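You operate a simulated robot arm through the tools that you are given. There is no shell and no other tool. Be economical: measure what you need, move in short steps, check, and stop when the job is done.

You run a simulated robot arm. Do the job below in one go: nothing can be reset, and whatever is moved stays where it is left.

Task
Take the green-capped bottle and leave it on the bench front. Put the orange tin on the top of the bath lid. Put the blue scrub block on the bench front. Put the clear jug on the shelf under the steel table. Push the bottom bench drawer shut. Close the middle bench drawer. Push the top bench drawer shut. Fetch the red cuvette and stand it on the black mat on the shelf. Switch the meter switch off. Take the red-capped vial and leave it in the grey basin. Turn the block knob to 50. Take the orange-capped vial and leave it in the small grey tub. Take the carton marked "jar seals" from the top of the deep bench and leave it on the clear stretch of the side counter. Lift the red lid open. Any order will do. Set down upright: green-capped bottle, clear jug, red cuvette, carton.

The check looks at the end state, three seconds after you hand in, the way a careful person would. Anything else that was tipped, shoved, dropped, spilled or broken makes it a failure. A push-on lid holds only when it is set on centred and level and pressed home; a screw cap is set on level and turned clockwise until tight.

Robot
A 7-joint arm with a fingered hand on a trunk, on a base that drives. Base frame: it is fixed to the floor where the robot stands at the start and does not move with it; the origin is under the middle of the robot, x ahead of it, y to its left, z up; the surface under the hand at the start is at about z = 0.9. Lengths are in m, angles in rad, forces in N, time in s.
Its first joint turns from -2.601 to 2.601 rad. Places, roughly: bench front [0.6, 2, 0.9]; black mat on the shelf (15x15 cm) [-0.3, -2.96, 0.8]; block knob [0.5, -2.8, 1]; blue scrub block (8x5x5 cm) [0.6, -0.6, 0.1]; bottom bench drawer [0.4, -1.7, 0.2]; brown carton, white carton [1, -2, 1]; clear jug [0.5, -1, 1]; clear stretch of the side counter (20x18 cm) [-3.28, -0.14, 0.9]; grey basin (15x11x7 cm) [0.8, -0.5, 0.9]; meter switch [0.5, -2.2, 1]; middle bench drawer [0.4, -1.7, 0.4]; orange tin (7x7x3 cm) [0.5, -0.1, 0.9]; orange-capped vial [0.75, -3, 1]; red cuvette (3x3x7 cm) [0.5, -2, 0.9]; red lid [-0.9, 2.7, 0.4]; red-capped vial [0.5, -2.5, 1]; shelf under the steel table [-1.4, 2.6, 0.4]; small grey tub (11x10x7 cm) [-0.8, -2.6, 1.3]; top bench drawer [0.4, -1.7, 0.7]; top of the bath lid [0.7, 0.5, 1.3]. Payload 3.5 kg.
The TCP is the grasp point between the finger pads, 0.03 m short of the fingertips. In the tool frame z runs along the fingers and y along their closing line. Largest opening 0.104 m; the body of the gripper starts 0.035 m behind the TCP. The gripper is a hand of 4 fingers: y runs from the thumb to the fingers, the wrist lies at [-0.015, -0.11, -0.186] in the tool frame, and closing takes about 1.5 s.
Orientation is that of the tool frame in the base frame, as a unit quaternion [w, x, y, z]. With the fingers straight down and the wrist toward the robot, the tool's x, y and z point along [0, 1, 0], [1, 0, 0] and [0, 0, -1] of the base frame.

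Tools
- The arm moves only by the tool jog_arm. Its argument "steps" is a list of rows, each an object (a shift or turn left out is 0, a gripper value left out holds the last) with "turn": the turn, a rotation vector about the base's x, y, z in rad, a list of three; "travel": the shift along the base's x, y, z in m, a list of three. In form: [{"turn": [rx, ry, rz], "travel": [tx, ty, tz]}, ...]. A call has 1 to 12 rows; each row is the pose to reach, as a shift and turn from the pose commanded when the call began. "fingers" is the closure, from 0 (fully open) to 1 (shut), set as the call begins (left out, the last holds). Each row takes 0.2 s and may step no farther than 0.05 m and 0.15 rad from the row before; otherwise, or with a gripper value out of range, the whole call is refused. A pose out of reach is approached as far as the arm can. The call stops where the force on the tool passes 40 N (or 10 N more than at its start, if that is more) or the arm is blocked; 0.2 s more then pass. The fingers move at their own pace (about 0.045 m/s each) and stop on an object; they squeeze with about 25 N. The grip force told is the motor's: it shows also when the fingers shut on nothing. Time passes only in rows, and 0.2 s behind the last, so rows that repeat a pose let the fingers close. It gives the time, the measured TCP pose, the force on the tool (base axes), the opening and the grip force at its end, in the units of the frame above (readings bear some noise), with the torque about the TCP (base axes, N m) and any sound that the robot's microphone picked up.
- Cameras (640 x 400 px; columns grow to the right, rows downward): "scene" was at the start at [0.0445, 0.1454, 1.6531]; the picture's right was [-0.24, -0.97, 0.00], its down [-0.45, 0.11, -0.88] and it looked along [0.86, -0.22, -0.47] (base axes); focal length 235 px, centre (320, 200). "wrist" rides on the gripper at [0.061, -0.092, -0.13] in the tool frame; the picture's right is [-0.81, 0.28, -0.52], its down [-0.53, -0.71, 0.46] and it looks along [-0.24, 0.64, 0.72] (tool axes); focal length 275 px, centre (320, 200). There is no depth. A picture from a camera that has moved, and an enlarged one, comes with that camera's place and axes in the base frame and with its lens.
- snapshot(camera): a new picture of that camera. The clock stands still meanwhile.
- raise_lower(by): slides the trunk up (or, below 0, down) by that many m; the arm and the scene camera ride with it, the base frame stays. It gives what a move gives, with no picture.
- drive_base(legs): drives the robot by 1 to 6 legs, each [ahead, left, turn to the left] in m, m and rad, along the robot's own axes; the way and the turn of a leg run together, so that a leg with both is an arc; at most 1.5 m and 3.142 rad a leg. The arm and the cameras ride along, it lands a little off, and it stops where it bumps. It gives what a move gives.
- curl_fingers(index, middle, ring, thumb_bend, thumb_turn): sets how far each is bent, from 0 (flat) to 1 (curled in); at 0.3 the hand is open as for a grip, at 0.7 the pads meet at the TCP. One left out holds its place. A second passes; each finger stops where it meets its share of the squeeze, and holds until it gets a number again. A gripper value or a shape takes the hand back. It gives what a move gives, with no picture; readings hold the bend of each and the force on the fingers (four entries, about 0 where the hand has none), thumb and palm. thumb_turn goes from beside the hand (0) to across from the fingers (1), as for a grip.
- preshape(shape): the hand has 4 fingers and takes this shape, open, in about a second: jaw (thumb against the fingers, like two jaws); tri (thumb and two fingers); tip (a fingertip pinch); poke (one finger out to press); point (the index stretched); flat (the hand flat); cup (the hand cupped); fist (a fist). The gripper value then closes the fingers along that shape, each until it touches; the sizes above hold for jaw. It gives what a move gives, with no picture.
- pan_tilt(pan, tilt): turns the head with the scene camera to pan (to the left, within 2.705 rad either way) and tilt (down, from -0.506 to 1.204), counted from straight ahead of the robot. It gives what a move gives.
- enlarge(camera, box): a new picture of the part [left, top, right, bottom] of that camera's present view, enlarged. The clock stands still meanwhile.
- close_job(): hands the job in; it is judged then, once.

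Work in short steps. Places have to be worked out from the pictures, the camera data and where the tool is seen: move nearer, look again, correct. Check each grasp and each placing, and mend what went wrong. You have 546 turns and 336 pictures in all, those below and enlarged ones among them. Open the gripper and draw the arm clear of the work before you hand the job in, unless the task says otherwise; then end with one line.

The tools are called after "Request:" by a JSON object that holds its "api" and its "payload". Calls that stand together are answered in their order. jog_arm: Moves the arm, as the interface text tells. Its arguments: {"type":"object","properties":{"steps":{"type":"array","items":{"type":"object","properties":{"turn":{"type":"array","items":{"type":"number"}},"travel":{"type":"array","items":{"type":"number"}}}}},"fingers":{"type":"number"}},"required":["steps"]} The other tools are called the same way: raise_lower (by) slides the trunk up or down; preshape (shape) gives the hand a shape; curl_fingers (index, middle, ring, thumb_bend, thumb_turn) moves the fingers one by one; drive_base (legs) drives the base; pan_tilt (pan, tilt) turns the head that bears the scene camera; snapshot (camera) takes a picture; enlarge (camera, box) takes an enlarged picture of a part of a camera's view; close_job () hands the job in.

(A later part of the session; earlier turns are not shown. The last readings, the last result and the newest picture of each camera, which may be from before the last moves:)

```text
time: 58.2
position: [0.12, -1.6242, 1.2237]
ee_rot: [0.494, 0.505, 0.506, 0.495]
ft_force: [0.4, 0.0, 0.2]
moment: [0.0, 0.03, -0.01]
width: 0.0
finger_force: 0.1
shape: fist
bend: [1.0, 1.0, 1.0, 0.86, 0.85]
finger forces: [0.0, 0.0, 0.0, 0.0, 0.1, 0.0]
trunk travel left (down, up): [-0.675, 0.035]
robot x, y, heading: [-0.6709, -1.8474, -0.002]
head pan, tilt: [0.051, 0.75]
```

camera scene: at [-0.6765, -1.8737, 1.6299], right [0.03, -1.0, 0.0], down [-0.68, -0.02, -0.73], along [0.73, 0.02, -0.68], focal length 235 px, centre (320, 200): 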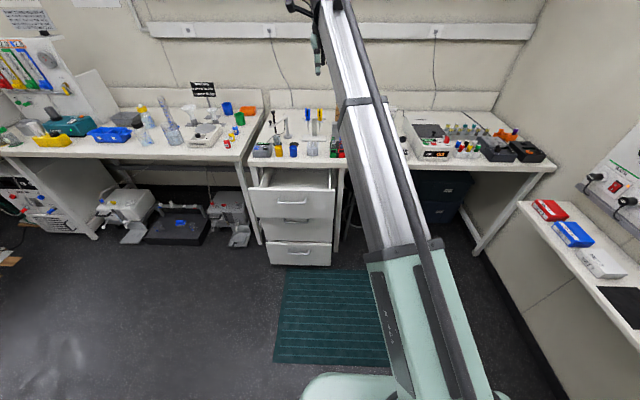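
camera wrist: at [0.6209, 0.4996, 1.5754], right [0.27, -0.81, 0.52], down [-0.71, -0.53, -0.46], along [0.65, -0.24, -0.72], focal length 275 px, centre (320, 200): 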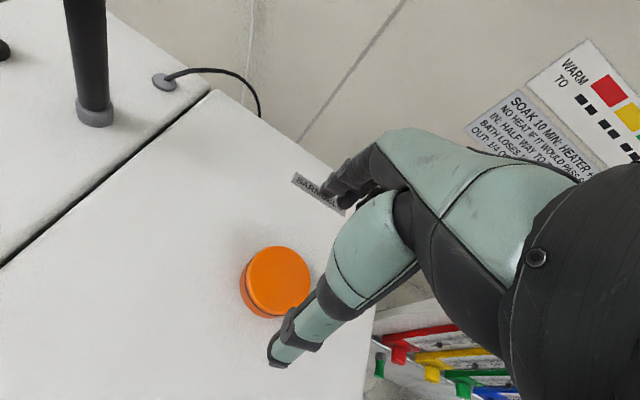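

Fist is facing forward. I lower the trunk 0.52 m to drawer height and look.

Request:
{"api": "raise_lower", "payload": {"by": -0.52}}

Request:
{"api": "snapshot", "payload": {"camera": "scene"}}

```text
refused: -0.52 is not a number from -0.4 to 0.4
```

```text
303 pictures are left
camera scene: at [-0.628, -1.6719, 1.6299], right [0.05, -1.0, 0.0], down [-0.68, -0.03, -0.73], along [0.73, 0.04, -0.68], focal length 235 px, centre (320, 200)
```

scene: 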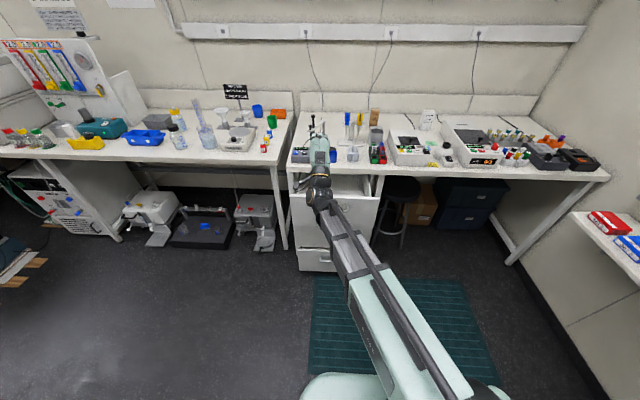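

Trunk steps are limited to 0.4; I lower in two steps.

Request:
{"api": "raise_lower", "payload": {"by": -0.4}}

Request:
{"api": "raise_lower", "payload": {"by": -0.12}}

Request:
{"api": "snapshot", "payload": {"camera": "scene"}}

Request:
{"api": "snapshot", "payload": {"camera": "wrist"}}

```text
time: 62.1
position: [0.1201, -1.623, 0.8246]
ee_rot: [0.494, 0.505, 0.506, 0.495]
ft_force: [0.5, 0.5, -0.1]
moment: [0.01, -0.02, 0.01]
width: 0.0
finger_force: 0.0
shape: fist
bend: [1.0, 1.0, 1.0, 0.86, 0.85]
finger forces: [0.0, 0.1, 0.1, 0.0, 0.0, 0.0]
trunk travel left (down, up): [-0.275, 0.435]
robot x, y, heading: [-0.6686, -1.8451, 0.004]
head pan, tilt: [0.051, 0.75]
```

```text
time: 63.6
position: [0.1191, -1.6217, 0.7042]
ee_rot: [0.494, 0.504, 0.506, 0.496]
ft_force: [0.8, -0.3, -0.1]
moment: [0.01, -0.02, 0.0]
width: 0.0
finger_force: 0.1
shape: fist
bend: [1.0, 1.0, 1.0, 0.86, 0.85]
finger forces: [0.0, 0.0, 0.0, 0.0, 0.1, 0.0]
trunk travel left (down, up): [-0.155, 0.555]
robot x, y, heading: [-0.6668, -1.8448, -0.005]
head pan, tilt: [0.051, 0.75]
```

```text
302 pictures are left
camera scene: at [-0.6279, -1.6719, 1.1099], right [0.05, -1.0, 0.0], down [-0.68, -0.03, -0.73], along [0.73, 0.04, -0.68], focal length 235 px, centre (320, 200)
```

scene: 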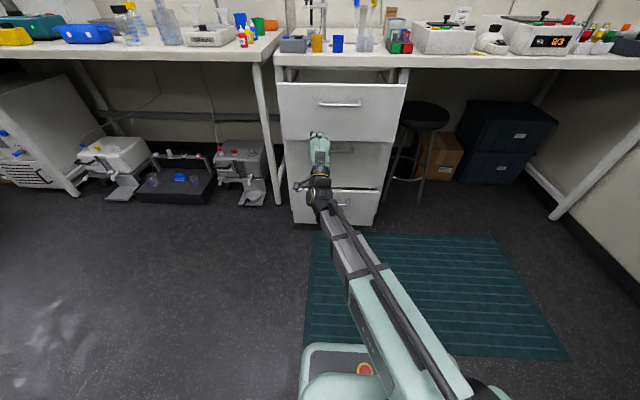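

```text
301 pictures are left
camera wrist: at [-0.0127, -1.5631, 0.6159], right [-0.51, -0.81, 0.29], down [0.44, -0.53, -0.72], along [0.74, -0.24, 0.63], focal length 275 px, centre (320, 200)
```

wrist: 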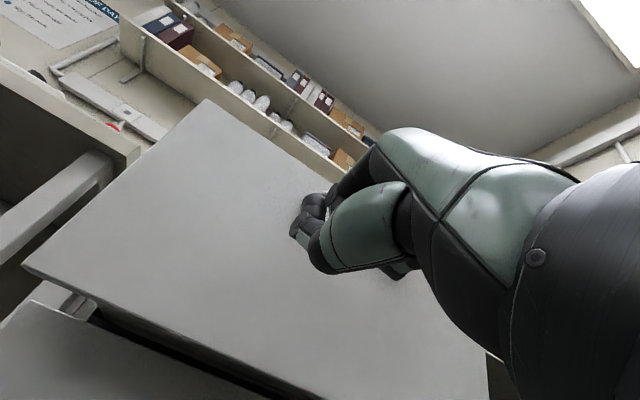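

The fist faces the top drawer front. I shift to its middle and push forward.

Request:
{"api": "jog_arm", "payload": {"steps": [{"travel": [0.0, -0.035, 0]}, {"travel": [0.03, -0.065, 0]}, {"travel": [0.06, -0.065, 0]}, {"travel": [0.09, -0.065, 0]}, {"travel": [0.12, -0.065, 0]}, {"travel": [0.14, -0.065, 0]}, {"travel": [0.16, -0.065, 0]}, {"travel": [0.18, -0.065, 0]}, {"travel": [0.2, -0.065, 0]}, {"travel": [0.22, -0.065, 0]}, {"travel": [0.24, -0.065, 0]}, {"travel": [0.26, -0.065, 0]}]}}

Request:
{"api": "snapshot", "payload": {"camera": "scene"}}

```text
time: 66.2
position: [0.3787, -1.6764, 0.7065]
ee_rot: [0.494, 0.517, 0.498, 0.49]
ft_force: [0.7, 0.6, 1.1]
moment: [-0.01, -0.02, 0.02]
width: 0.0959
finger_force: 0.1
shape: fist
bend: [1.0, 1.0, 1.0, 0.86, 0.85]
finger forces: [0.0, 0.1, 0.1, 0.0, 0.1, 0.1]
out of reach, approached as far as the arm can: row 4, 5, 6, 7, 8, 9, 10, 11, 12
trunk travel left (down, up): [-0.155, 0.555]
robot x, y, heading: [-0.6655, -1.8456, 0.002]
head pan, tilt: [0.051, 0.75]
```

```text
300 pictures are left
camera scene: at [-0.628, -1.6719, 1.1098], right [0.05, -1.0, 0.0], down [-0.68, -0.03, -0.73], along [0.73, 0.04, -0.68], focal length 235 px, centre (320, 200)
```

scene: 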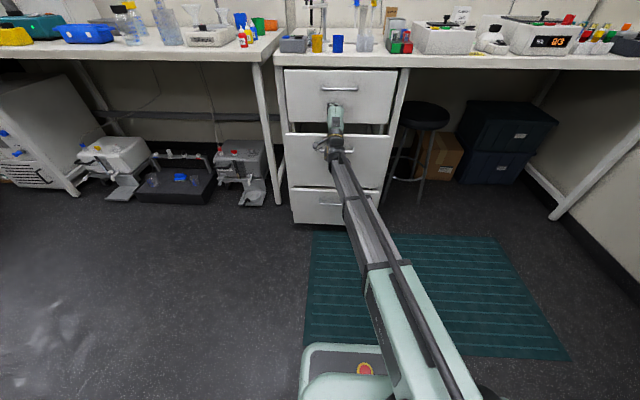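

The drawer moved but the arm ran out of reach. I retract a bit, drive 0.2 m closer, and push again.

Request:
{"api": "jog_arm", "payload": {"steps": [{"travel": [-0.05, 0, 0]}, {"travel": [-0.1, 0, 0]}, {"travel": [-0.15, 0, 0]}, {"travel": [-0.2, 0, 0]}, {"travel": [-0.25, 0, 0]}]}}

Request:
{"api": "drive_base", "payload": {"legs": [[0.18, 0, 0]]}}

Request:
{"api": "jog_arm", "payload": {"steps": [{"travel": [0.03, 0, 0]}, {"travel": [0.06, 0, 0]}, {"travel": [0.08, 0, 0]}, {"travel": [0.1, 0, 0]}, {"travel": [0.12, 0, 0]}, {"travel": [0.13, 0, 0]}, {"travel": [0.14, 0, 0]}, {"travel": [0.15, 0, 0]}]}}

Request:
{"api": "snapshot", "payload": {"camera": "scene"}}

```text
time: 67.4
position: [0.1237, -1.6757, 0.7069]
ee_rot: [0.495, 0.505, 0.505, 0.495]
ft_force: [0.7, 0.8, -0.5]
moment: [0.0, -0.03, 0.0]
width: 0.0961
finger_force: 0.0
shape: fist
bend: [1.0, 1.0, 1.0, 0.86, 0.85]
finger forces: [0.0, 0.0, 0.0, 0.0, 0.1, 0.0]
out of reach, approached as far as the arm can: row 1, 2
trunk travel left (down, up): [-0.155, 0.555]
robot x, y, heading: [-0.6639, -1.8481, -0.0]
head pan, tilt: [0.051, 0.75]
```

```text
time: 68.9
position: [0.3054, -1.6752, 0.7074]
ee_rot: [0.494, 0.504, 0.506, 0.495]
ft_force: [0.4, -0.4, -0.1]
moment: [0.04, 0.03, -0.02]
width: 0.096
finger_force: 0.1
shape: fist
bend: [1.0, 1.0, 1.0, 0.86, 0.85]
finger forces: [0.0, 0.0, 0.0, 0.0, 0.1, 0.0]
trunk travel left (down, up): [-0.155, 0.555]
robot x, y, heading: [-0.4865, -1.8431, 0.008]
head pan, tilt: [0.051, 0.75]
```

```text
time: 70.5
position: [0.4386, -1.6732, 0.7074]
ee_rot: [0.494, 0.508, 0.503, 0.495]
ft_force: [-14.9, -3.3, -2.2]
moment: [-0.01, -0.22, 0.26]
width: 0.0961
finger_force: 0.1
shape: fist
bend: [1.0, 1.0, 1.0, 0.91, 0.85]
finger forces: [0.0, 0.0, 0.0, 0.0, 20.1, 0.1]
out of reach, approached as far as the arm can: row 7
trunk travel left (down, up): [-0.155, 0.555]
robot x, y, heading: [-0.4871, -1.8464, 0.002]
head pan, tilt: [0.051, 0.75]
stopped in row 7: the force on the tool passed its limit at 54 N (the readings are from after the stop); the commanded pose is now the measured one
```

```text
299 pictures are left
camera scene: at [-0.4484, -1.672, 1.1098], right [0.05, -1.0, 0.0], down [-0.68, -0.04, -0.73], along [0.73, 0.04, -0.68], focal length 235 px, centre (320, 200)
```

scene: 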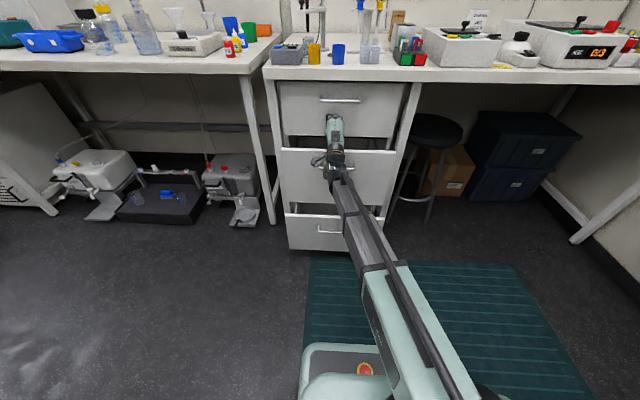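

54 N at the stop: the top drawer is home. I retract and go down to the middle drawer height.

Request:
{"api": "jog_arm", "payload": {"steps": [{"travel": [-0.05, 0, 0]}, {"travel": [-0.1, 0, 0]}, {"travel": [-0.15, 0, 0]}, {"travel": [-0.2, 0, 0]}, {"travel": [-0.24, 0, -0.03]}, {"travel": [-0.24, 0, -0.07]}, {"travel": [-0.24, 0, -0.11]}]}}

Request:
{"api": "raise_lower", "payload": {"by": -0.15}}

Request:
{"api": "snapshot", "payload": {"camera": "scene"}}

Request:
{"api": "snapshot", "payload": {"camera": "wrist"}}

```text
time: 72.1
position: [0.2002, -1.6743, 0.5957]
ee_rot: [0.494, 0.509, 0.503, 0.495]
ft_force: [-0.4, 0.2, 0.1]
moment: [0.02, 0.0, 0.02]
width: 0.0
finger_force: 0.0
shape: fist
bend: [1.0, 1.0, 1.0, 0.86, 0.85]
finger forces: [0.1, 0.1, 0.0, 0.0, 0.0, 0.1]
trunk travel left (down, up): [-0.155, 0.555]
robot x, y, heading: [-0.4862, -1.8423, 0.004]
head pan, tilt: [0.051, 0.75]
```

```text
time: 73.8
position: [0.199, -1.6727, 0.445]
ee_rot: [0.495, 0.509, 0.502, 0.494]
ft_force: [0.5, 0.1, 0.6]
moment: [-0.01, -0.02, -0.03]
width: 0.0001
finger_force: 0.0
shape: fist
bend: [1.0, 1.0, 1.0, 0.86, 0.85]
finger forces: [0.0, 0.0, 0.0, 0.0, 0.1, 0.0]
trunk travel left (down, up): [-0.005, 0.705]
robot x, y, heading: [-0.4891, -1.8431, 0.0]
head pan, tilt: [0.051, 0.75]
```

```text
298 pictures are left
camera scene: at [-0.4474, -1.6719, 0.9599], right [0.05, -1.0, 0.0], down [-0.68, -0.04, -0.73], along [0.73, 0.04, -0.68], focal length 235 px, centre (320, 200)
```

scene: 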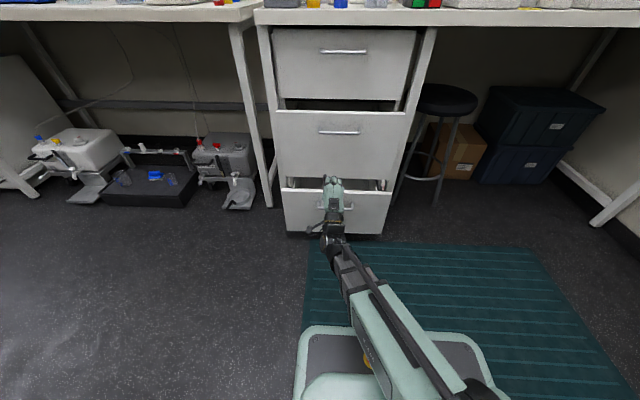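

```text
297 pictures are left
camera wrist: at [0.068, -1.6114, 0.3584], right [-0.52, -0.81, 0.28], down [0.43, -0.53, -0.73], along [0.74, -0.25, 0.63], focal length 275 px, centre (320, 200)
```

wrist: 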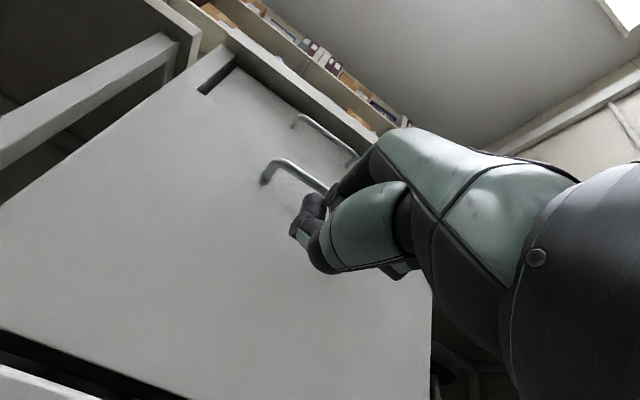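

The fist is centred below the middle handle; I push forward.

Request:
{"api": "jog_arm", "payload": {"steps": [{"travel": [0.03, 0, 0]}, {"travel": [0.06, 0, 0]}, {"travel": [0.09, 0, 0]}, {"travel": [0.12, 0, 0]}, {"travel": [0.15, 0, 0]}, {"travel": [0.18, 0, 0]}, {"travel": [0.2, 0, 0]}, {"travel": [0.22, 0, 0]}, {"travel": [0.235, 0, 0]}, {"travel": [0.25, 0, 0]}, {"travel": [0.26, 0, 0]}, {"travel": [0.27, 0, 0]}]}}

Request:
{"api": "snapshot", "payload": {"camera": "scene"}}

```text
time: 76.0
position: [0.4378, -1.6655, 0.4486]
ee_rot: [0.493, 0.515, 0.499, 0.492]
ft_force: [-13.2, -1.8, -1.8]
moment: [-0.01, -0.25, 0.24]
width: 0.0959
finger_force: 0.1
shape: fist
bend: [1.0, 1.0, 1.0, 0.91, 0.85]
finger forces: [0.0, 0.1, 0.1, 0.0, 13.6, 0.1]
out of reach, approached as far as the arm can: row 7, 8, 9, 10
trunk travel left (down, up): [-0.005, 0.705]
robot x, y, heading: [-0.4831, -1.8437, 0.005]
head pan, tilt: [0.051, 0.75]
stopped in row 10: the force on the tool passed its limit at 63 N (the readings are from after the stop); the commanded pose is now the measured one
```

```text
296 pictures are left
camera scene: at [-0.4481, -1.6719, 0.9598], right [0.05, -1.0, 0.0], down [-0.68, -0.04, -0.73], along [0.73, 0.04, -0.68], focal length 235 px, centre (320, 200)
```

scene: 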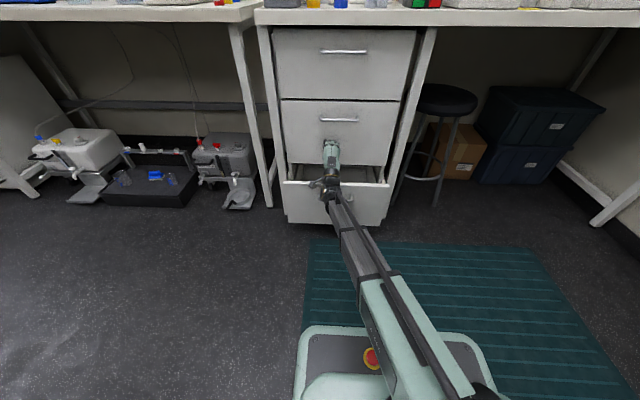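

Middle drawer shut too (same x). I retract and go down to the bottom drawer at z≈0.22.

Request:
{"api": "jog_arm", "payload": {"steps": [{"travel": [-0.05, 0, 0]}, {"travel": [-0.1, 0, 0]}, {"travel": [-0.15, 0, 0]}, {"travel": [-0.2, 0, 0]}, {"travel": [-0.25, 0, 0]}, {"travel": [-0.27, 0, -0.04]}, {"travel": [-0.27, 0, -0.09]}, {"travel": [-0.27, 0, -0.14]}, {"travel": [-0.27, 0, -0.18]}, {"travel": [-0.27, 0, -0.21]}]}}

Request:
{"api": "snapshot", "payload": {"camera": "scene"}}

```text
time: 78.2
position: [0.1722, -1.6603, 0.261]
ee_rot: [0.496, 0.51, 0.492, 0.501]
ft_force: [0.2, -0.1, 0.2]
moment: [0.03, -0.01, 0.02]
width: 0.0
finger_force: 0.0
shape: fist
bend: [1.0, 1.0, 1.0, 0.86, 0.85]
finger forces: [0.1, 0.1, 0.0, 0.0, 0.1, 0.0]
trunk travel left (down, up): [-0.005, 0.705]
robot x, y, heading: [-0.4843, -1.8414, 0.003]
head pan, tilt: [0.051, 0.75]
```

```text
295 pictures are left
camera scene: at [-0.4531, -1.6736, 0.9673], right [0.05, -1.0, 0.0], down [-0.68, -0.03, -0.74], along [0.73, 0.04, -0.68], focal length 235 px, centre (320, 200)
```

scene: 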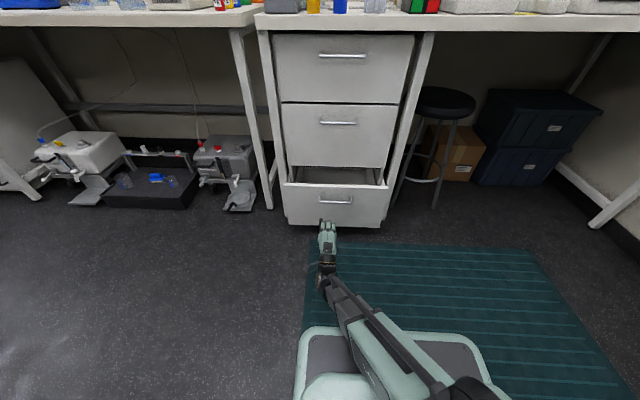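

The camera rose slightly, as if the arm pressed on something (base or floor); z 0.26 is enough. I raise a touch and push the bottom drawer.

Request:
{"api": "jog_arm", "payload": {"steps": [{"travel": [0.0, 0, 0.02]}, {"travel": [0.03, 0, 0.02]}, {"travel": [0.06, 0, 0.02]}, {"travel": [0.09, 0, 0.02]}, {"travel": [0.12, 0, 0.015]}, {"travel": [0.15, 0, 0.01]}, {"travel": [0.18, 0, 0.0]}, {"travel": [0.2, 0, 0]}, {"travel": [0.22, 0, 0]}, {"travel": [0.24, 0, 0]}, {"travel": [0.26, 0, 0]}, {"travel": [0.28, 0, 0]}]}}

Request:
{"api": "snapshot", "payload": {"camera": "scene"}}

```text
time: 80.8
position: [0.4376, -1.6497, 0.2368]
ee_rot: [0.493, 0.521, 0.495, 0.491]
ft_force: [-15.4, -2.6, -3.2]
moment: [0.03, -0.23, 0.24]
width: 0.0961
finger_force: 0.1
shape: fist
bend: [1.0, 1.0, 1.0, 0.91, 0.85]
finger forces: [0.0, 0.1, 0.1, 0.0, 13.9, 0.1]
out of reach, approached as far as the arm can: row 8, 9, 10, 11, 12
trunk travel left (down, up): [-0.005, 0.705]
robot x, y, heading: [-0.4896, -1.8452, 0.004]
head pan, tilt: [0.051, 0.75]
stopped in row 12: the force on the tool passed its limit at 64 N (the readings are from after the stop); the commanded pose is now the measured one
```

```text
294 pictures are left
camera scene: at [-0.4482, -1.6719, 0.9598], right [0.05, -1.0, 0.0], down [-0.68, -0.04, -0.73], along [0.73, 0.04, -0.68], focal length 235 px, centre (320, 200)
```

scene: 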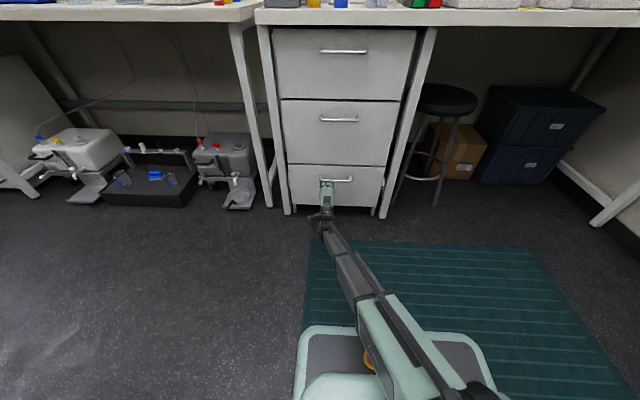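

All three drawers are shut. With the trunk low I next fetch the scrub block: retract, raise, open the hand, turn it to 45° forward-down.

Request:
{"api": "jog_arm", "payload": {"steps": [{"travel": [-0.05, 0, 0.02]}, {"travel": [-0.1, 0, 0.04]}, {"travel": [-0.15, 0, 0.06]}, {"travel": [-0.2, 0, 0.08]}, {"travel": [-0.24, 0, 0.11], "turn": [0, 0.1, 0]}, {"travel": [-0.27, 0, 0.15], "turn": [0, 0.24, 0]}, {"travel": [-0.29, 0, 0.19], "turn": [0, 0.38, 0]}, {"travel": [-0.3, 0, 0.22], "turn": [0, 0.52, 0]}, {"travel": [-0.3, 0, 0.24], "turn": [0, 0.66, 0]}, {"travel": [-0.3, 0, 0.25], "turn": [0, 0.78, 0]}]}}

Request:
{"api": "preshape", "payload": {"shape": "jaw"}}

Request:
{"api": "drive_base", "payload": {"legs": [[-0.1, 1.12, 0]]}}

Request:
{"api": "pan_tilt", "payload": {"pan": 0.0, "tilt": 0.6}}

Request:
{"api": "snapshot", "payload": {"camera": "scene"}}

```text
refused: row 1 steps farther than a row can; nothing moved
```

```text
time: 81.7
position: [0.4293, -1.6506, 0.2342]
ee_rot: [0.495, 0.52, 0.493, 0.492]
ft_force: [-194.2, -4.0, -31.7]
moment: [0.68, -1.45, -0.39]
width: 0.0246
finger_force: 0.1
shape: jaw
bend: [0.81, 0.8, 0.79, 0.88, 0.92]
finger forces: [46.9, 54.2, 48.4, 0.0, 65.9, 0.0]
trunk travel left (down, up): [-0.005, 0.705]
robot x, y, heading: [-0.4874, -1.846, 0.007]
head pan, tilt: [0.051, 0.75]
```

```text
time: 82.5
position: [0.4118, -1.6451, 0.2244]
ee_rot: [0.492, 0.518, 0.497, 0.492]
ft_force: [-103.7, -0.9, -47.0]
moment: [0.8, -2.36, 0.1]
width: 0.068
finger_force: 0.0
shape: jaw
bend: [0.74, 0.51, 0.41, 0.3, 0.97]
finger forces: [69.0, 42.8, 22.0, 0.0, 0.1, 0.0]
trunk travel left (down, up): [-0.005, 0.705]
robot x, y, heading: [-0.4919, -1.8399, 0.002]
head pan, tilt: [0.051, 0.75]
stopped in leg 1: the force on the tool passed its limit at 210 N (the readings are from after the stop); the commanded pose is now the measured one
```

```text
time: 83.2
position: [0.4138, -1.6452, 0.2215]
ee_rot: [0.494, 0.518, 0.495, 0.492]
ft_force: [-169.2, 6.4, -55.3]
moment: [0.97, -5.55, -0.53]
width: 0.0697
finger_force: 0.1
shape: jaw
bend: [0.75, 0.5, 0.4, 0.3, 0.97]
finger forces: [81.9, 76.4, 47.6, 0.0, 0.0, 0.1]
trunk travel left (down, up): [-0.005, 0.705]
robot x, y, heading: [-0.4927, -1.843, 0.009]
head pan, tilt: [0.0, 0.6]
```

```text
293 pictures are left
camera scene: at [-0.446, -1.6734, 0.9722], right [0.01, -1.0, 0.0], down [-0.57, 0.0, -0.82], along [0.82, 0.0, -0.57], focal length 235 px, centre (320, 200)
```

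scene: 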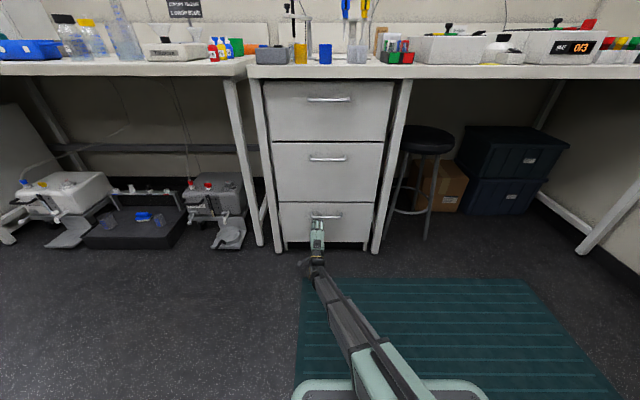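

My mistake in stacking calls: the fingers opened against the drawer. I retract straight back in small steps and check the drawer stays shut.

Request:
{"api": "jog_arm", "payload": {"steps": [{"travel": [-0.02, 0, 0]}, {"travel": [-0.04, 0, 0]}, {"travel": [-0.06, 0, 0]}]}}

Request:
{"api": "snapshot", "payload": {"camera": "scene"}}

```text
time: 84.0
position: [0.3629, -1.6492, 0.2252]
ee_rot: [0.492, 0.523, 0.495, 0.49]
ft_force: [1.6, -5.7, -40.7]
moment: [0.85, 0.27, -0.06]
width: 0.087
finger_force: 0.2
shape: jaw
bend: [0.36, 0.48, 0.42, 0.3, 0.97]
finger forces: [6.3, 21.9, 12.7, 0.0, 0.0, 0.0]
trunk travel left (down, up): [-0.005, 0.705]
robot x, y, heading: [-0.4929, -1.842, 0.006]
head pan, tilt: [0.0, 0.6]
```

```text
292 pictures are left
camera scene: at [-0.443, -1.6741, 0.9723], right [0.0, -1.0, 0.0], down [-0.57, 0.0, -0.82], along [0.82, 0.0, -0.57], focal length 235 px, centre (320, 200)
```

scene: 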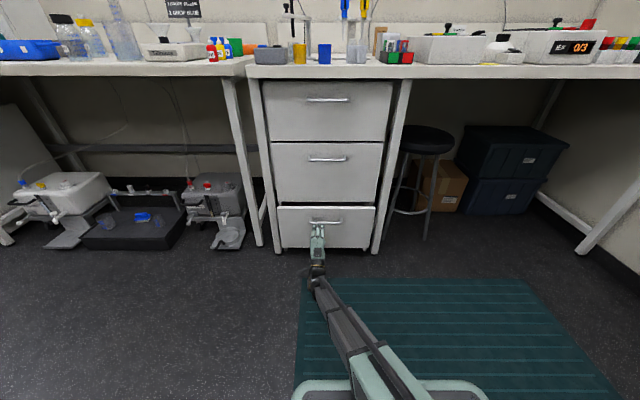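

The fingers seem caught beneath the handle and pulled the drawer slightly. I curl them down out of it before retracting.

Request:
{"api": "jog_arm", "payload": {"steps": [{"travel": [0.0, 0, -0.005]}, {"travel": [0.0, 0, -0.01]}, {"travel": [0, 0, -0.01]}, {"travel": [0, 0, -0.01]}, {"travel": [0, 0, -0.01]}, {"travel": [0, 0, -0.01]}], "fingers": 0.9}}

Request:
{"api": "enlarge", "payload": {"camera": "scene", "box": [250, 180, 400, 280]}}

Request:
{"api": "snapshot", "payload": {"camera": "wrist"}}

```text
time: 85.4
position: [0.3612, -1.648, 0.2195]
ee_rot: [0.494, 0.519, 0.493, 0.493]
ft_force: [-0.4, -0.3, 0.0]
moment: [0.01, 0.02, 0.0]
width: 0.0108
finger_force: 0.1
shape: jaw
bend: [0.72, 0.64, 0.63, 0.73, 1.0]
finger forces: [0.0, 0.0, 0.0, 0.1, 0.1, 0.0]
trunk travel left (down, up): [-0.005, 0.705]
robot x, y, heading: [-0.4873, -1.8432, 0.005]
head pan, tilt: [0.0, 0.6]
```

```text
4.00 times, centred on (325, 230) of scene
camera zoom: at [-0.4468, -1.6744, 0.9727], right [0.0, -1.0, 0.0], down [-0.56, 0.0, -0.83], along [0.83, 0.0, -0.56], focal length 939 px, centre (300, 80)
```

zoom: 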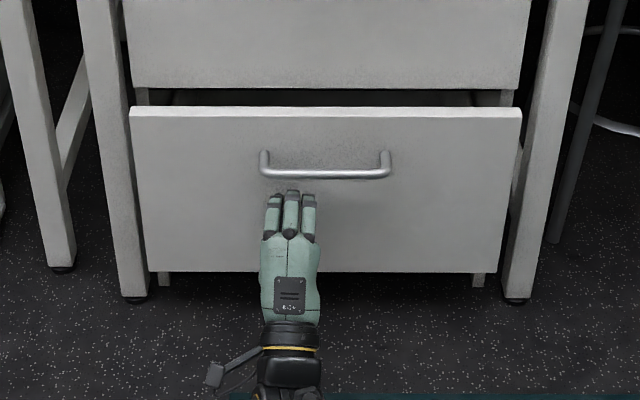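

```text
290 pictures are left
camera wrist: at [0.2291, -1.5816, 0.1336], right [-0.53, -0.8, 0.27], down [0.42, -0.53, -0.74], along [0.73, -0.28, 0.62], focal length 275 px, centre (320, 200)
```

wrist: 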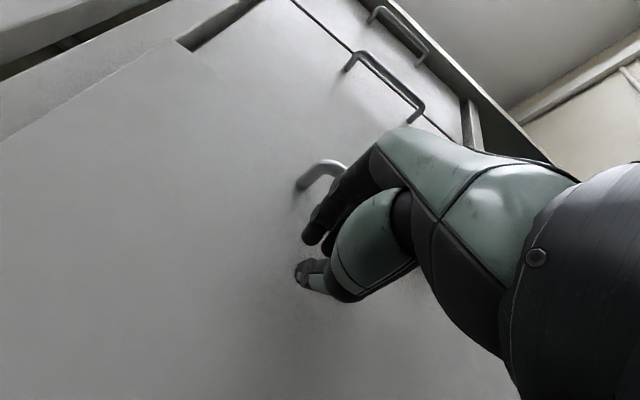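

Freed; drawer is now slightly ajar. I retract 0.1 m, form the fist, and then push it home again.

Request:
{"api": "jog_arm", "payload": {"steps": [{"travel": [-0.04, 0, 0]}, {"travel": [-0.08, 0, 0]}, {"travel": [-0.12, 0, 0.01]}, {"travel": [-0.15, 0, 0.03]}]}}

Request:
{"api": "preshape", "payload": {"shape": "fist"}}

Request:
{"api": "jog_arm", "payload": {"steps": [{"travel": [0.04, 0, 0]}, {"travel": [0.08, 0, 0]}, {"travel": [0.12, 0, 0]}, {"travel": [0.15, 0, -0.01]}, {"travel": [0.17, 0, -0.01]}, {"travel": [0.19, 0, -0.01]}, {"travel": [0.205, 0, -0.01]}, {"travel": [0.22, 0, -0.01]}, {"travel": [0.235, 0, -0.01]}, {"travel": [0.25, 0, -0.01]}]}}

Request:
{"api": "enlarge", "payload": {"camera": "scene", "box": [240, 60, 420, 280]}}

```text
time: 86.4
position: [0.2094, -1.6484, 0.2497]
ee_rot: [0.494, 0.519, 0.493, 0.493]
ft_force: [-0.5, 0.4, 0.0]
moment: [0.0, -0.04, -0.01]
width: 0.0105
finger_force: 0.0
shape: jaw
bend: [0.72, 0.64, 0.63, 0.73, 1.0]
finger forces: [0.1, 0.0, 0.0, 0.0, 0.0, 0.0]
trunk travel left (down, up): [-0.005, 0.705]
robot x, y, heading: [-0.4929, -1.8375, 0.006]
head pan, tilt: [0.0, 0.6]
```

```text
time: 87.3
position: [0.2093, -1.6485, 0.2496]
ee_rot: [0.494, 0.518, 0.494, 0.493]
ft_force: [0.0, 0.2, -0.3]
moment: [0.03, 0.01, -0.02]
width: 0.0001
finger_force: 0.1
shape: fist
bend: [1.0, 1.0, 1.0, 0.86, 0.85]
finger forces: [0.0, 0.1, 0.1, 0.0, 0.1, 0.0]
trunk travel left (down, up): [-0.005, 0.705]
robot x, y, heading: [-0.4877, -1.8407, 0.001]
head pan, tilt: [0.0, 0.6]
```

```text
time: 89.3
position: [0.4373, -1.6469, 0.2404]
ee_rot: [0.493, 0.522, 0.492, 0.492]
ft_force: [-14.1, -2.3, -2.9]
moment: [0.04, -0.24, 0.21]
width: 0.0959
finger_force: 0.0
shape: fist
bend: [1.0, 1.0, 1.0, 0.91, 0.85]
finger forces: [0.1, 0.0, 0.0, 0.0, 13.4, 0.1]
trunk travel left (down, up): [-0.005, 0.705]
robot x, y, heading: [-0.4878, -1.8418, 0.004]
head pan, tilt: [0.0, 0.6]
stopped in row 10: the force on the tool passed its limit at 61 N (the readings are from after the stop); the commanded pose is now the measured one
```

```text
1.82 times, centred on (330, 170) of scene
camera zoom: at [-0.4473, -1.6744, 0.9727], right [0.0, -1.0, 0.0], down [-0.56, 0.0, -0.83], along [0.83, 0.0, -0.56], focal length 427 px, centre (302, 254)
```

zoom: 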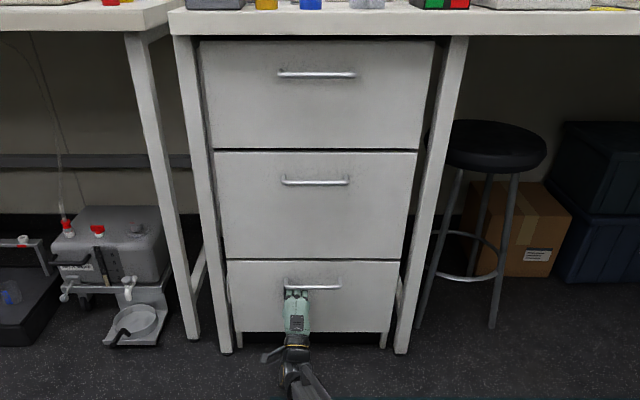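

All drawers shut. Now I retract (fist kept) with legal step sizes and turn the hand toward forward-down.

Request:
{"api": "jog_arm", "payload": {"steps": [{"travel": [-0.05, 0, 0]}, {"travel": [-0.1, 0, 0]}, {"travel": [-0.15, 0, 0]}, {"travel": [-0.19, 0, 0.02]}, {"travel": [-0.23, 0, 0.04], "turn": [0, 0.1, 0]}, {"travel": [-0.26, 0, 0.07], "turn": [0, 0.22, 0]}, {"travel": [-0.28, 0, 0.1], "turn": [0, 0.36, 0]}, {"travel": [-0.29, 0, 0.14], "turn": [0, 0.5, 0]}, {"travel": [-0.29, 0, 0.18], "turn": [0, 0.64, 0]}, {"travel": [-0.29, 0, 0.22], "turn": [0, 0.78, 0]}]}}

```text
time: 91.5
position: [0.1508, -1.6444, 0.4606]
ee_rot: [0.269, 0.668, 0.644, 0.259]
ft_force: [0.5, -0.8, -0.7]
moment: [0.0, 0.0, 0.01]
width: 0.0
finger_force: 0.1
shape: fist
bend: [1.0, 1.0, 1.0, 0.86, 0.85]
finger forces: [0.0, 0.0, 0.0, 0.0, 0.0, 0.1]
trunk travel left (down, up): [-0.005, 0.705]
robot x, y, heading: [-0.4911, -1.8425, 0.004]
head pan, tilt: [0.0, 0.6]
```

Clear. I open the hand and drive left toward the tray.

Request:
{"api": "preshape", "payload": {"shape": "jaw"}}

Request:
{"api": "drive_base", "payload": {"legs": [[-0.05, 1.15, 0]]}}

Request:
{"api": "pan_tilt", "payload": {"pan": 0.0, "tilt": 0.6}}

Request:
{"api": "snapshot", "payload": {"camera": "scene"}}

Request:
{"api": "snapshot", "payload": {"camera": "wrist"}}

```text
time: 92.4
position: [0.1494, -1.6464, 0.459]
ee_rot: [0.27, 0.669, 0.643, 0.257]
ft_force: [0.2, 0.1, -1.7]
moment: [-0.02, -0.01, 0.01]
width: 0.1036
finger_force: 0.1
shape: jaw
bend: [0.3, 0.3, 0.3, 0.3, 0.97]
finger forces: [0.0, 0.0, 0.0, 0.0, 0.0, 0.0]
trunk travel left (down, up): [-0.005, 0.705]
robot x, y, heading: [-0.4914, -1.844, 0.0]
head pan, tilt: [0.0, 0.6]
```

```text
time: 98.2
position: [0.0922, -0.4994, 0.4598]
ee_rot: [0.27, 0.667, 0.645, 0.259]
ft_force: [0.6, 0.0, 0.1]
moment: [0.0, -0.04, 0.02]
width: 0.1034
finger_force: 0.1
shape: jaw
bend: [0.3, 0.3, 0.3, 0.3, 0.97]
finger forces: [0.1, 0.0, 0.0, 0.0, 0.1, 0.0]
trunk travel left (down, up): [-0.005, 0.705]
robot x, y, heading: [-0.5456, -0.696, 0.007]
head pan, tilt: [0.0, 0.6]
```

```text
time: 98.8
position: [0.0924, -0.4993, 0.4592]
ee_rot: [0.27, 0.667, 0.645, 0.259]
ft_force: [-1.2, 0.9, 1.1]
moment: [0.02, -0.02, 0.0]
width: 0.1038
finger_force: 0.1
shape: jaw
bend: [0.3, 0.3, 0.3, 0.3, 0.97]
finger forces: [0.1, 0.1, 0.0, 0.0, 0.0, 0.0]
trunk travel left (down, up): [-0.005, 0.705]
robot x, y, heading: [-0.5472, -0.6986, 0.008]
head pan, tilt: [0.0, 0.6]
```

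```text
288 pictures are left
camera scene: at [-0.5052, -0.5296, 0.9727], right [0.01, -1.0, 0.0], down [-0.56, -0.01, -0.83], along [0.83, 0.01, -0.56], focal length 235 px, centre (320, 200)
```

scene: 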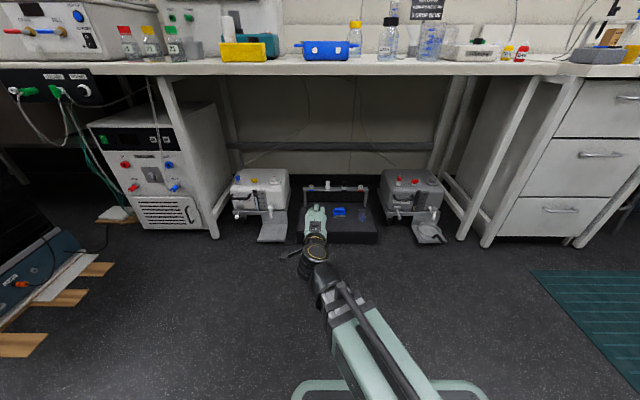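

```text
287 pictures are left
camera wrist: at [-0.0622, -0.4329, 0.4908], right [-0.19, -0.8, 0.57], down [-0.22, -0.53, -0.82], along [0.96, -0.28, -0.08], focal length 275 px, centre (320, 200)
```

wrist: 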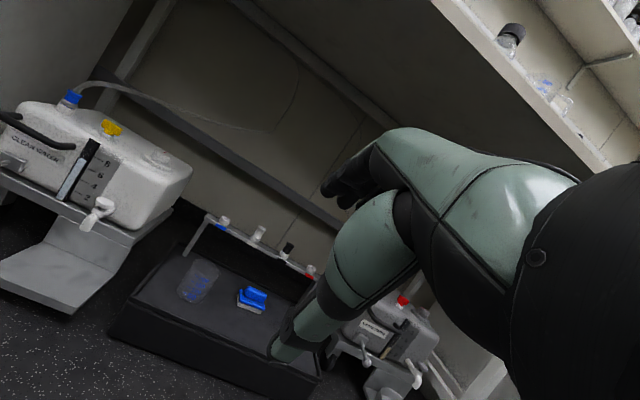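

Block is at about (0.67,-0.645,0.09), glasses ≥0.13 m to either side, a rail behind at x≈0.8. I drive forward 0.4 m so the hand comes under the bench.

Request:
{"api": "drive_base", "payload": {"legs": [[0.0, -0.14, 0], [0.38, 0, -0.005]]}}

Request:
{"api": "snapshot", "payload": {"camera": "scene"}}

Request:
{"api": "snapshot", "payload": {"camera": "wrist"}}

```text
time: 102.2
position: [0.4754, -0.6431, 0.4594]
ee_rot: [0.27, 0.67, 0.642, 0.257]
ft_force: [-0.4, -0.7, 0.4]
moment: [0.0, -0.03, 0.01]
width: 0.1036
finger_force: 0.1
shape: jaw
bend: [0.3, 0.3, 0.3, 0.3, 0.97]
finger forces: [0.0, 0.1, 0.0, 0.1, 0.0, 0.0]
trunk travel left (down, up): [-0.005, 0.705]
robot x, y, heading: [-0.1651, -0.8353, 0.001]
head pan, tilt: [0.0, 0.6]
```

```text
286 pictures are left
camera scene: at [-0.1215, -0.6679, 0.9727], right [0.0, -1.0, 0.0], down [-0.56, 0.0, -0.83], along [0.83, 0.0, -0.56], focal length 235 px, centre (320, 200)
```

scene: 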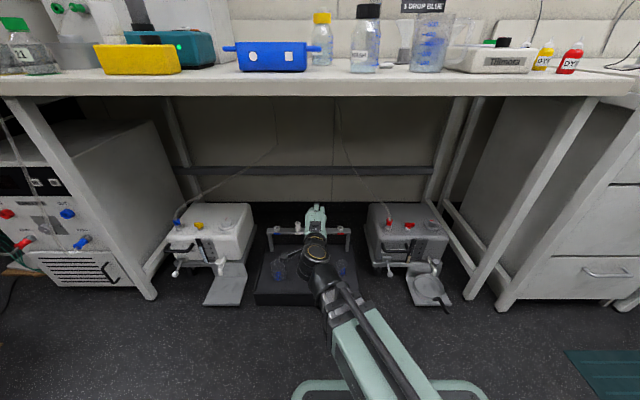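

```text
285 pictures are left
camera wrist: at [0.3225, -0.5755, 0.4908], right [-0.2, -0.8, 0.57], down [-0.22, -0.53, -0.82], along [0.95, -0.29, -0.08], focal length 275 px, centre (320, 200)
```

wrist: 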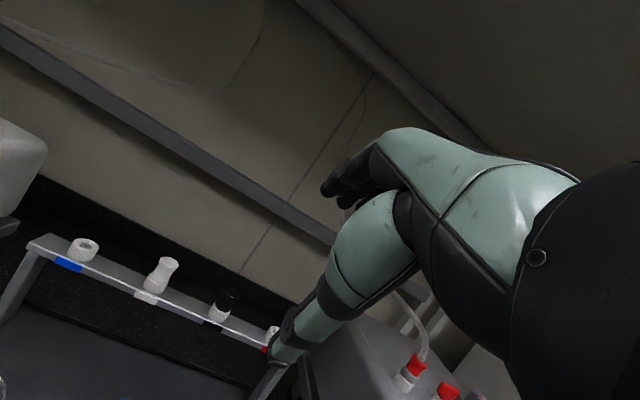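

Clear. I lower to z≈0.28 while turning the hand to point down, then look.

Request:
{"api": "jog_arm", "payload": {"steps": [{"travel": [0, 0, -0.04]}, {"travel": [0.01, 0, -0.08]}, {"travel": [0.02, 0, -0.11], "turn": [0, 0.13, 0]}, {"travel": [0.03, 0, -0.13], "turn": [0, 0.26, 0]}, {"travel": [0.04, 0, -0.14], "turn": [0, 0.39, 0]}, {"travel": [0.05, 0, -0.15], "turn": [0, 0.52, 0]}, {"travel": [0.06, 0, -0.16], "turn": [0, 0.65, 0]}, {"travel": [0.07, 0, -0.17], "turn": [0, 0.74, 0]}, {"travel": [0.09, 0, -0.18], "turn": [0, 0.74, 0]}]}}

Request:
{"api": "snapshot", "payload": {"camera": "wrist"}}

Request:
{"api": "snapshot", "payload": {"camera": "scene"}}

```text
time: 104.2
position: [0.5648, -0.6426, 0.2815]
ee_rot: [0.019, 0.717, 0.696, -0.003]
ft_force: [0.5, -0.3, 0.3]
moment: [-0.02, -0.03, 0.01]
width: 0.104
finger_force: 0.0
shape: jaw
bend: [0.3, 0.3, 0.3, 0.3, 0.97]
finger forces: [0.0, 0.0, 0.1, 0.1, 0.1, 0.0]
trunk travel left (down, up): [-0.005, 0.705]
robot x, y, heading: [-0.1684, -0.8365, 0.003]
head pan, tilt: [0.0, 0.6]
```

```text
284 pictures are left
camera wrist: at [0.472, -0.5741, 0.4078], right [0.24, -0.8, 0.55], down [-0.72, -0.53, -0.45], along [0.65, -0.29, -0.7], focal length 275 px, centre (320, 200)
```

wrist: 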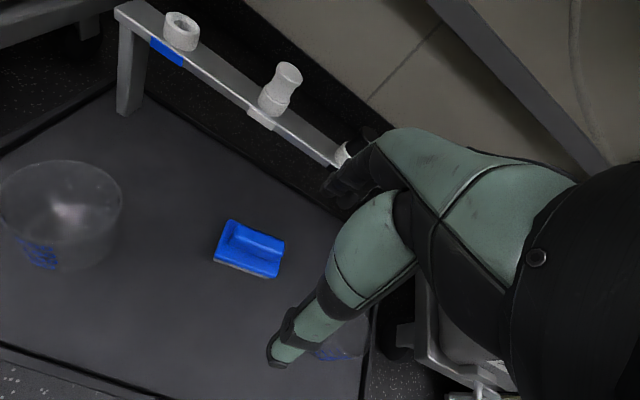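

```text
283 pictures are left
camera scene: at [-0.1215, -0.6679, 0.9728], right [0.0, -1.0, 0.0], down [-0.56, 0.0, -0.83], along [0.83, 0.0, -0.56], focal length 235 px, centre (320, 200)
```

scene: 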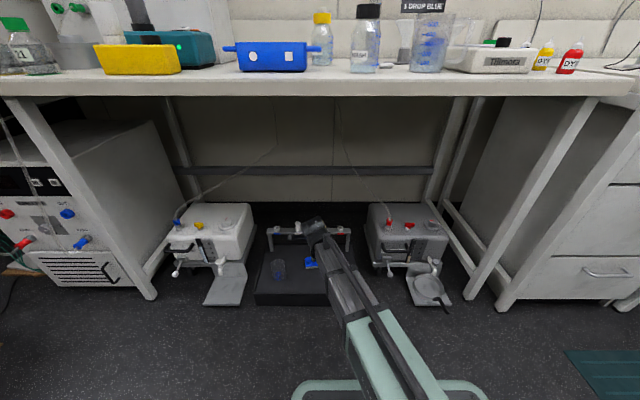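

Block centre ≈(0.637,-0.636), long side nearly along y. I move over it with a small yaw and lower to z 0.15.

Request:
{"api": "jog_arm", "payload": {"steps": [{"travel": [0.036, 0.003, -0.01], "turn": [0, 0.03, 0.1]}, {"travel": [0.072, 0.006, -0.03], "turn": [0, 0.03, 0.2]}, {"travel": [0.072, 0.006, -0.07], "turn": [0, 0.03, 0.2]}, {"travel": [0.072, 0.006, -0.11], "turn": [0, 0.03, 0.2]}, {"travel": [0.072, 0.006, -0.13], "turn": [0, 0.03, 0.2]}]}}

Request:
{"api": "snapshot", "payload": {"camera": "wrist"}}

```text
time: 104.9
position: [0.6356, -0.6351, 0.2454]
ee_rot: [0.015, 0.644, 0.765, -0.006]
ft_force: [-12.5, -1.8, 24.8]
moment: [-0.49, -1.38, -0.37]
width: 0.1023
finger_force: 0.0
shape: jaw
bend: [0.3, 0.32, 0.3, 0.3, 0.97]
finger forces: [0.4, 3.4, 31.1, 0.0, 0.1, 0.1]
trunk travel left (down, up): [-0.005, 0.705]
robot x, y, heading: [-0.1682, -0.8353, -0.001]
head pan, tilt: [0.0, 0.6]
stopped in row 3: the force on the tool passed its limit at 63 N (the readings are from after the stop); the commanded pose is now the measured one
```

```text
282 pictures are left
camera wrist: at [0.5335, -0.5877, 0.374], right [0.4, -0.74, 0.54], down [-0.61, -0.66, -0.45], along [0.69, -0.15, -0.71], focal length 275 px, centre (320, 200)
```

wrist: 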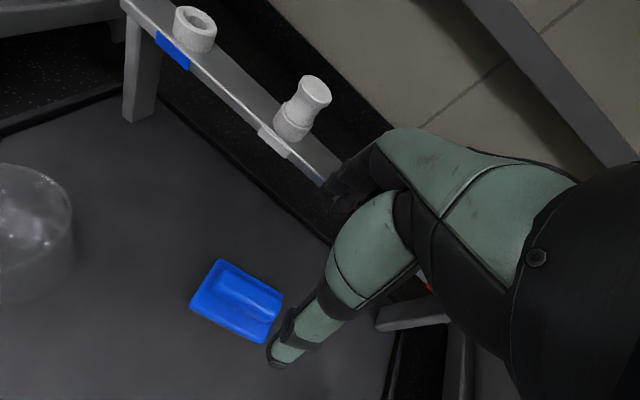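

The outer finger touched the rail: triangulating again, the rail is at x≈0.72 z≈0.21, the block at (0.622,-0.632,0.10). I back off up, tilt the hand forward 0.3 rad and half-close the fingers to pass in front of the rail.

Request:
{"api": "jog_arm", "payload": {"steps": [{"travel": [-0.02, 0, 0.02]}, {"travel": [-0.04, 0, 0.05]}, {"travel": [-0.05, 0, 0.05], "turn": [0, -0.1, 0]}, {"travel": [-0.05, 0, 0.05], "turn": [0, -0.2, 0]}, {"travel": [-0.05, 0, 0.05], "turn": [0, -0.3, 0]}], "fingers": 0.25}}

Request:
{"api": "snapshot", "payload": {"camera": "wrist"}}

```text
time: 106.1
position: [0.5872, -0.6355, 0.2914]
ee_rot: [0.129, 0.638, 0.754, 0.089]
ft_force: [0.4, 0.3, 0.1]
moment: [-0.01, 0.0, -0.03]
width: 0.0783
finger_force: 0.0
shape: jaw
bend: [0.27, 0.35, 0.33, 0.54, 0.99]
finger forces: [0.1, 0.0, 0.1, 0.0, 0.1, 0.0]
trunk travel left (down, up): [-0.005, 0.705]
robot x, y, heading: [-0.1664, -0.8327, -0.001]
head pan, tilt: [0.0, 0.6]
```

```text
281 pictures are left
camera wrist: at [0.451, -0.5877, 0.3841], right [0.22, -0.74, 0.64], down [-0.45, -0.66, -0.6], along [0.86, -0.15, -0.48], focal length 275 px, centre (320, 200)
```

wrist: 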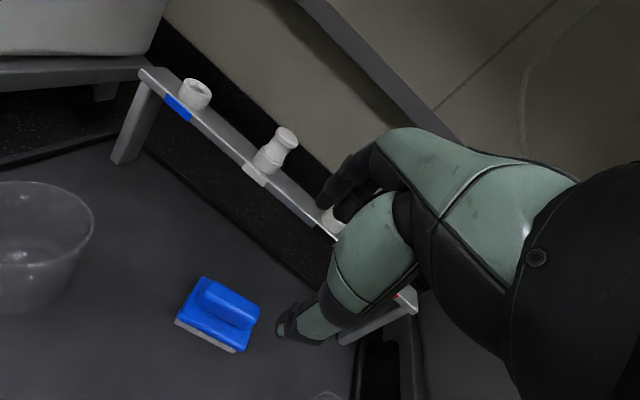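

The tilted hand can pass in front of the rail. I lower to z 0.2 first, then diagonally to the block at z 0.12.

Request:
{"api": "jog_arm", "payload": {"steps": [{"travel": [0, 0.002, -0.04]}, {"travel": [0, 0.002, -0.08]}, {"travel": [0.01, 0.002, -0.11]}, {"travel": [0.02, 0.002, -0.135]}, {"travel": [0.028, 0.002, -0.155]}]}}

Request:
{"api": "snapshot", "payload": {"camera": "wrist"}}

```text
time: 107.3
position: [0.6147, -0.6318, 0.1382]
ee_rot: [0.128, 0.638, 0.754, 0.09]
ft_force: [0.6, 0.0, 0.8]
moment: [-0.02, 0.0, -0.02]
width: 0.0781
finger_force: 0.0
shape: jaw
bend: [0.27, 0.35, 0.33, 0.54, 0.99]
finger forces: [0.0, 0.0, 0.1, 0.0, 0.1, 0.0]
trunk travel left (down, up): [-0.005, 0.705]
robot x, y, heading: [-0.1654, -0.8363, -0.002]
head pan, tilt: [0.0, 0.6]
```

```text
280 pictures are left
camera wrist: at [0.4802, -0.5848, 0.2297], right [0.22, -0.74, 0.64], down [-0.45, -0.66, -0.6], along [0.86, -0.15, -0.48], focal length 275 px, centre (320, 200)
```

wrist: 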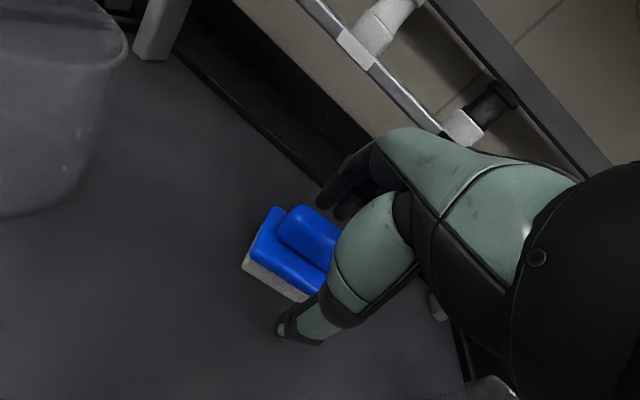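

Block is ~2 cm left of the grasp point. I shift left and lower 2.5 cm.

Request:
{"api": "jog_arm", "payload": {"steps": [{"travel": [0, 0.01, 0]}, {"travel": [0, 0.02, -0.01]}, {"travel": [0.0, 0.02, -0.025]}]}}

Request:
{"api": "snapshot", "payload": {"camera": "wrist"}}

```text
time: 107.9
position: [0.6167, -0.6128, 0.1338]
ee_rot: [0.131, 0.636, 0.755, 0.095]
ft_force: [-2.8, -1.6, 23.7]
moment: [-0.39, 1.16, 0.0]
width: 0.078
finger_force: 0.1
shape: jaw
bend: [0.27, 0.35, 0.33, 0.54, 1.0]
finger forces: [0.1, 0.0, 0.0, 0.1, 23.6, 0.0]
trunk travel left (down, up): [-0.005, 0.705]
robot x, y, heading: [-0.1704, -0.8359, 0.001]
head pan, tilt: [0.0, 0.6]
stopped in row 3: the force on the tool passed its limit at 53 N (the readings are from after the stop); the commanded pose is now the measured one
```

```text
279 pictures are left
camera wrist: at [0.4794, -0.5652, 0.225], right [0.22, -0.74, 0.64], down [-0.44, -0.66, -0.61], along [0.87, -0.15, -0.47], focal length 275 px, centre (320, 200)
```

wrist: 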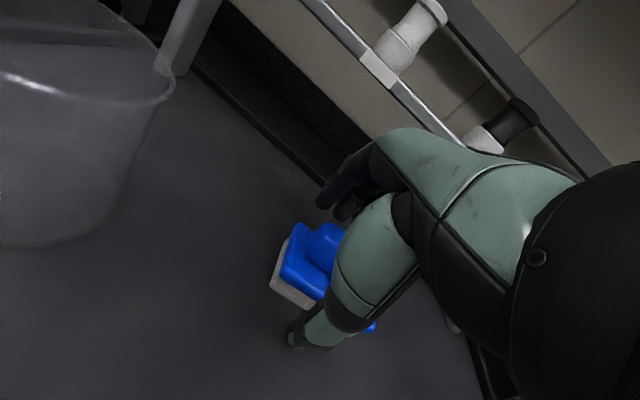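

The thumb touches the tray surface (z≈0.09), so height is right and the block is centred. I raise 4 mm and close.

Request:
{"api": "jog_arm", "payload": {"steps": [{"travel": [0, 0, 0.006]}, {"travel": [0, 0, 0.006]}, {"travel": [0, 0, 0.006]}, {"travel": [0, 0, 0.006]}, {"travel": [0, 0, 0.006]}, {"travel": [0, 0, 0.006]}, {"travel": [0, 0, 0.006]}, {"travel": [0, 0, 0.006]}], "fingers": 1}}

Request:
{"api": "jog_arm", "payload": {"steps": [{"travel": [-0.005, 0, 0.02]}, {"travel": [-0.015, 0, 0.04]}, {"travel": [-0.03, 0, 0.06]}]}}

Request:
{"api": "snapshot", "payload": {"camera": "wrist"}}

```text
time: 109.7
position: [0.6163, -0.6116, 0.1372]
ee_rot: [0.13, 0.636, 0.755, 0.093]
ft_force: [0.1, 0.3, 11.5]
moment: [-0.06, -0.3, 0.02]
width: 0.0382
finger_force: 25.3
shape: jaw
bend: [0.72, 0.62, 0.63, 0.64, 1.0]
finger forces: [13.9, 15.8, 3.0, 0.1, 21.2, 0.0]
trunk travel left (down, up): [-0.005, 0.705]
robot x, y, heading: [-0.1638, -0.8344, 0.0]
head pan, tilt: [0.0, 0.6]
```

```text
time: 110.5
position: [0.5852, -0.6127, 0.1967]
ee_rot: [0.127, 0.637, 0.755, 0.092]
ft_force: [0.0, 0.4, -1.0]
moment: [0.02, -0.04, -0.01]
width: 0.0379
finger_force: 25.2
shape: jaw
bend: [0.72, 0.63, 0.64, 0.65, 1.0]
finger forces: [13.8, 10.2, 3.6, 0.0, 21.7, 0.0]
trunk travel left (down, up): [-0.005, 0.705]
robot x, y, heading: [-0.1694, -0.8327, 0.004]
head pan, tilt: [0.0, 0.6]
```

```text
278 pictures are left
camera wrist: at [0.4493, -0.5654, 0.2881], right [0.22, -0.74, 0.64], down [-0.44, -0.66, -0.61], along [0.87, -0.15, -0.47], focal length 275 px, centre (320, 200)
```

wrist: 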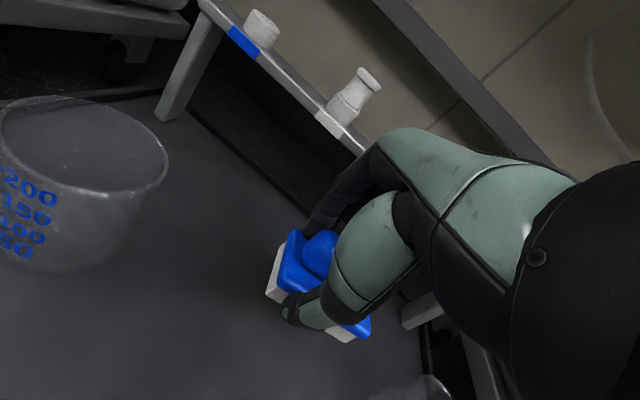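

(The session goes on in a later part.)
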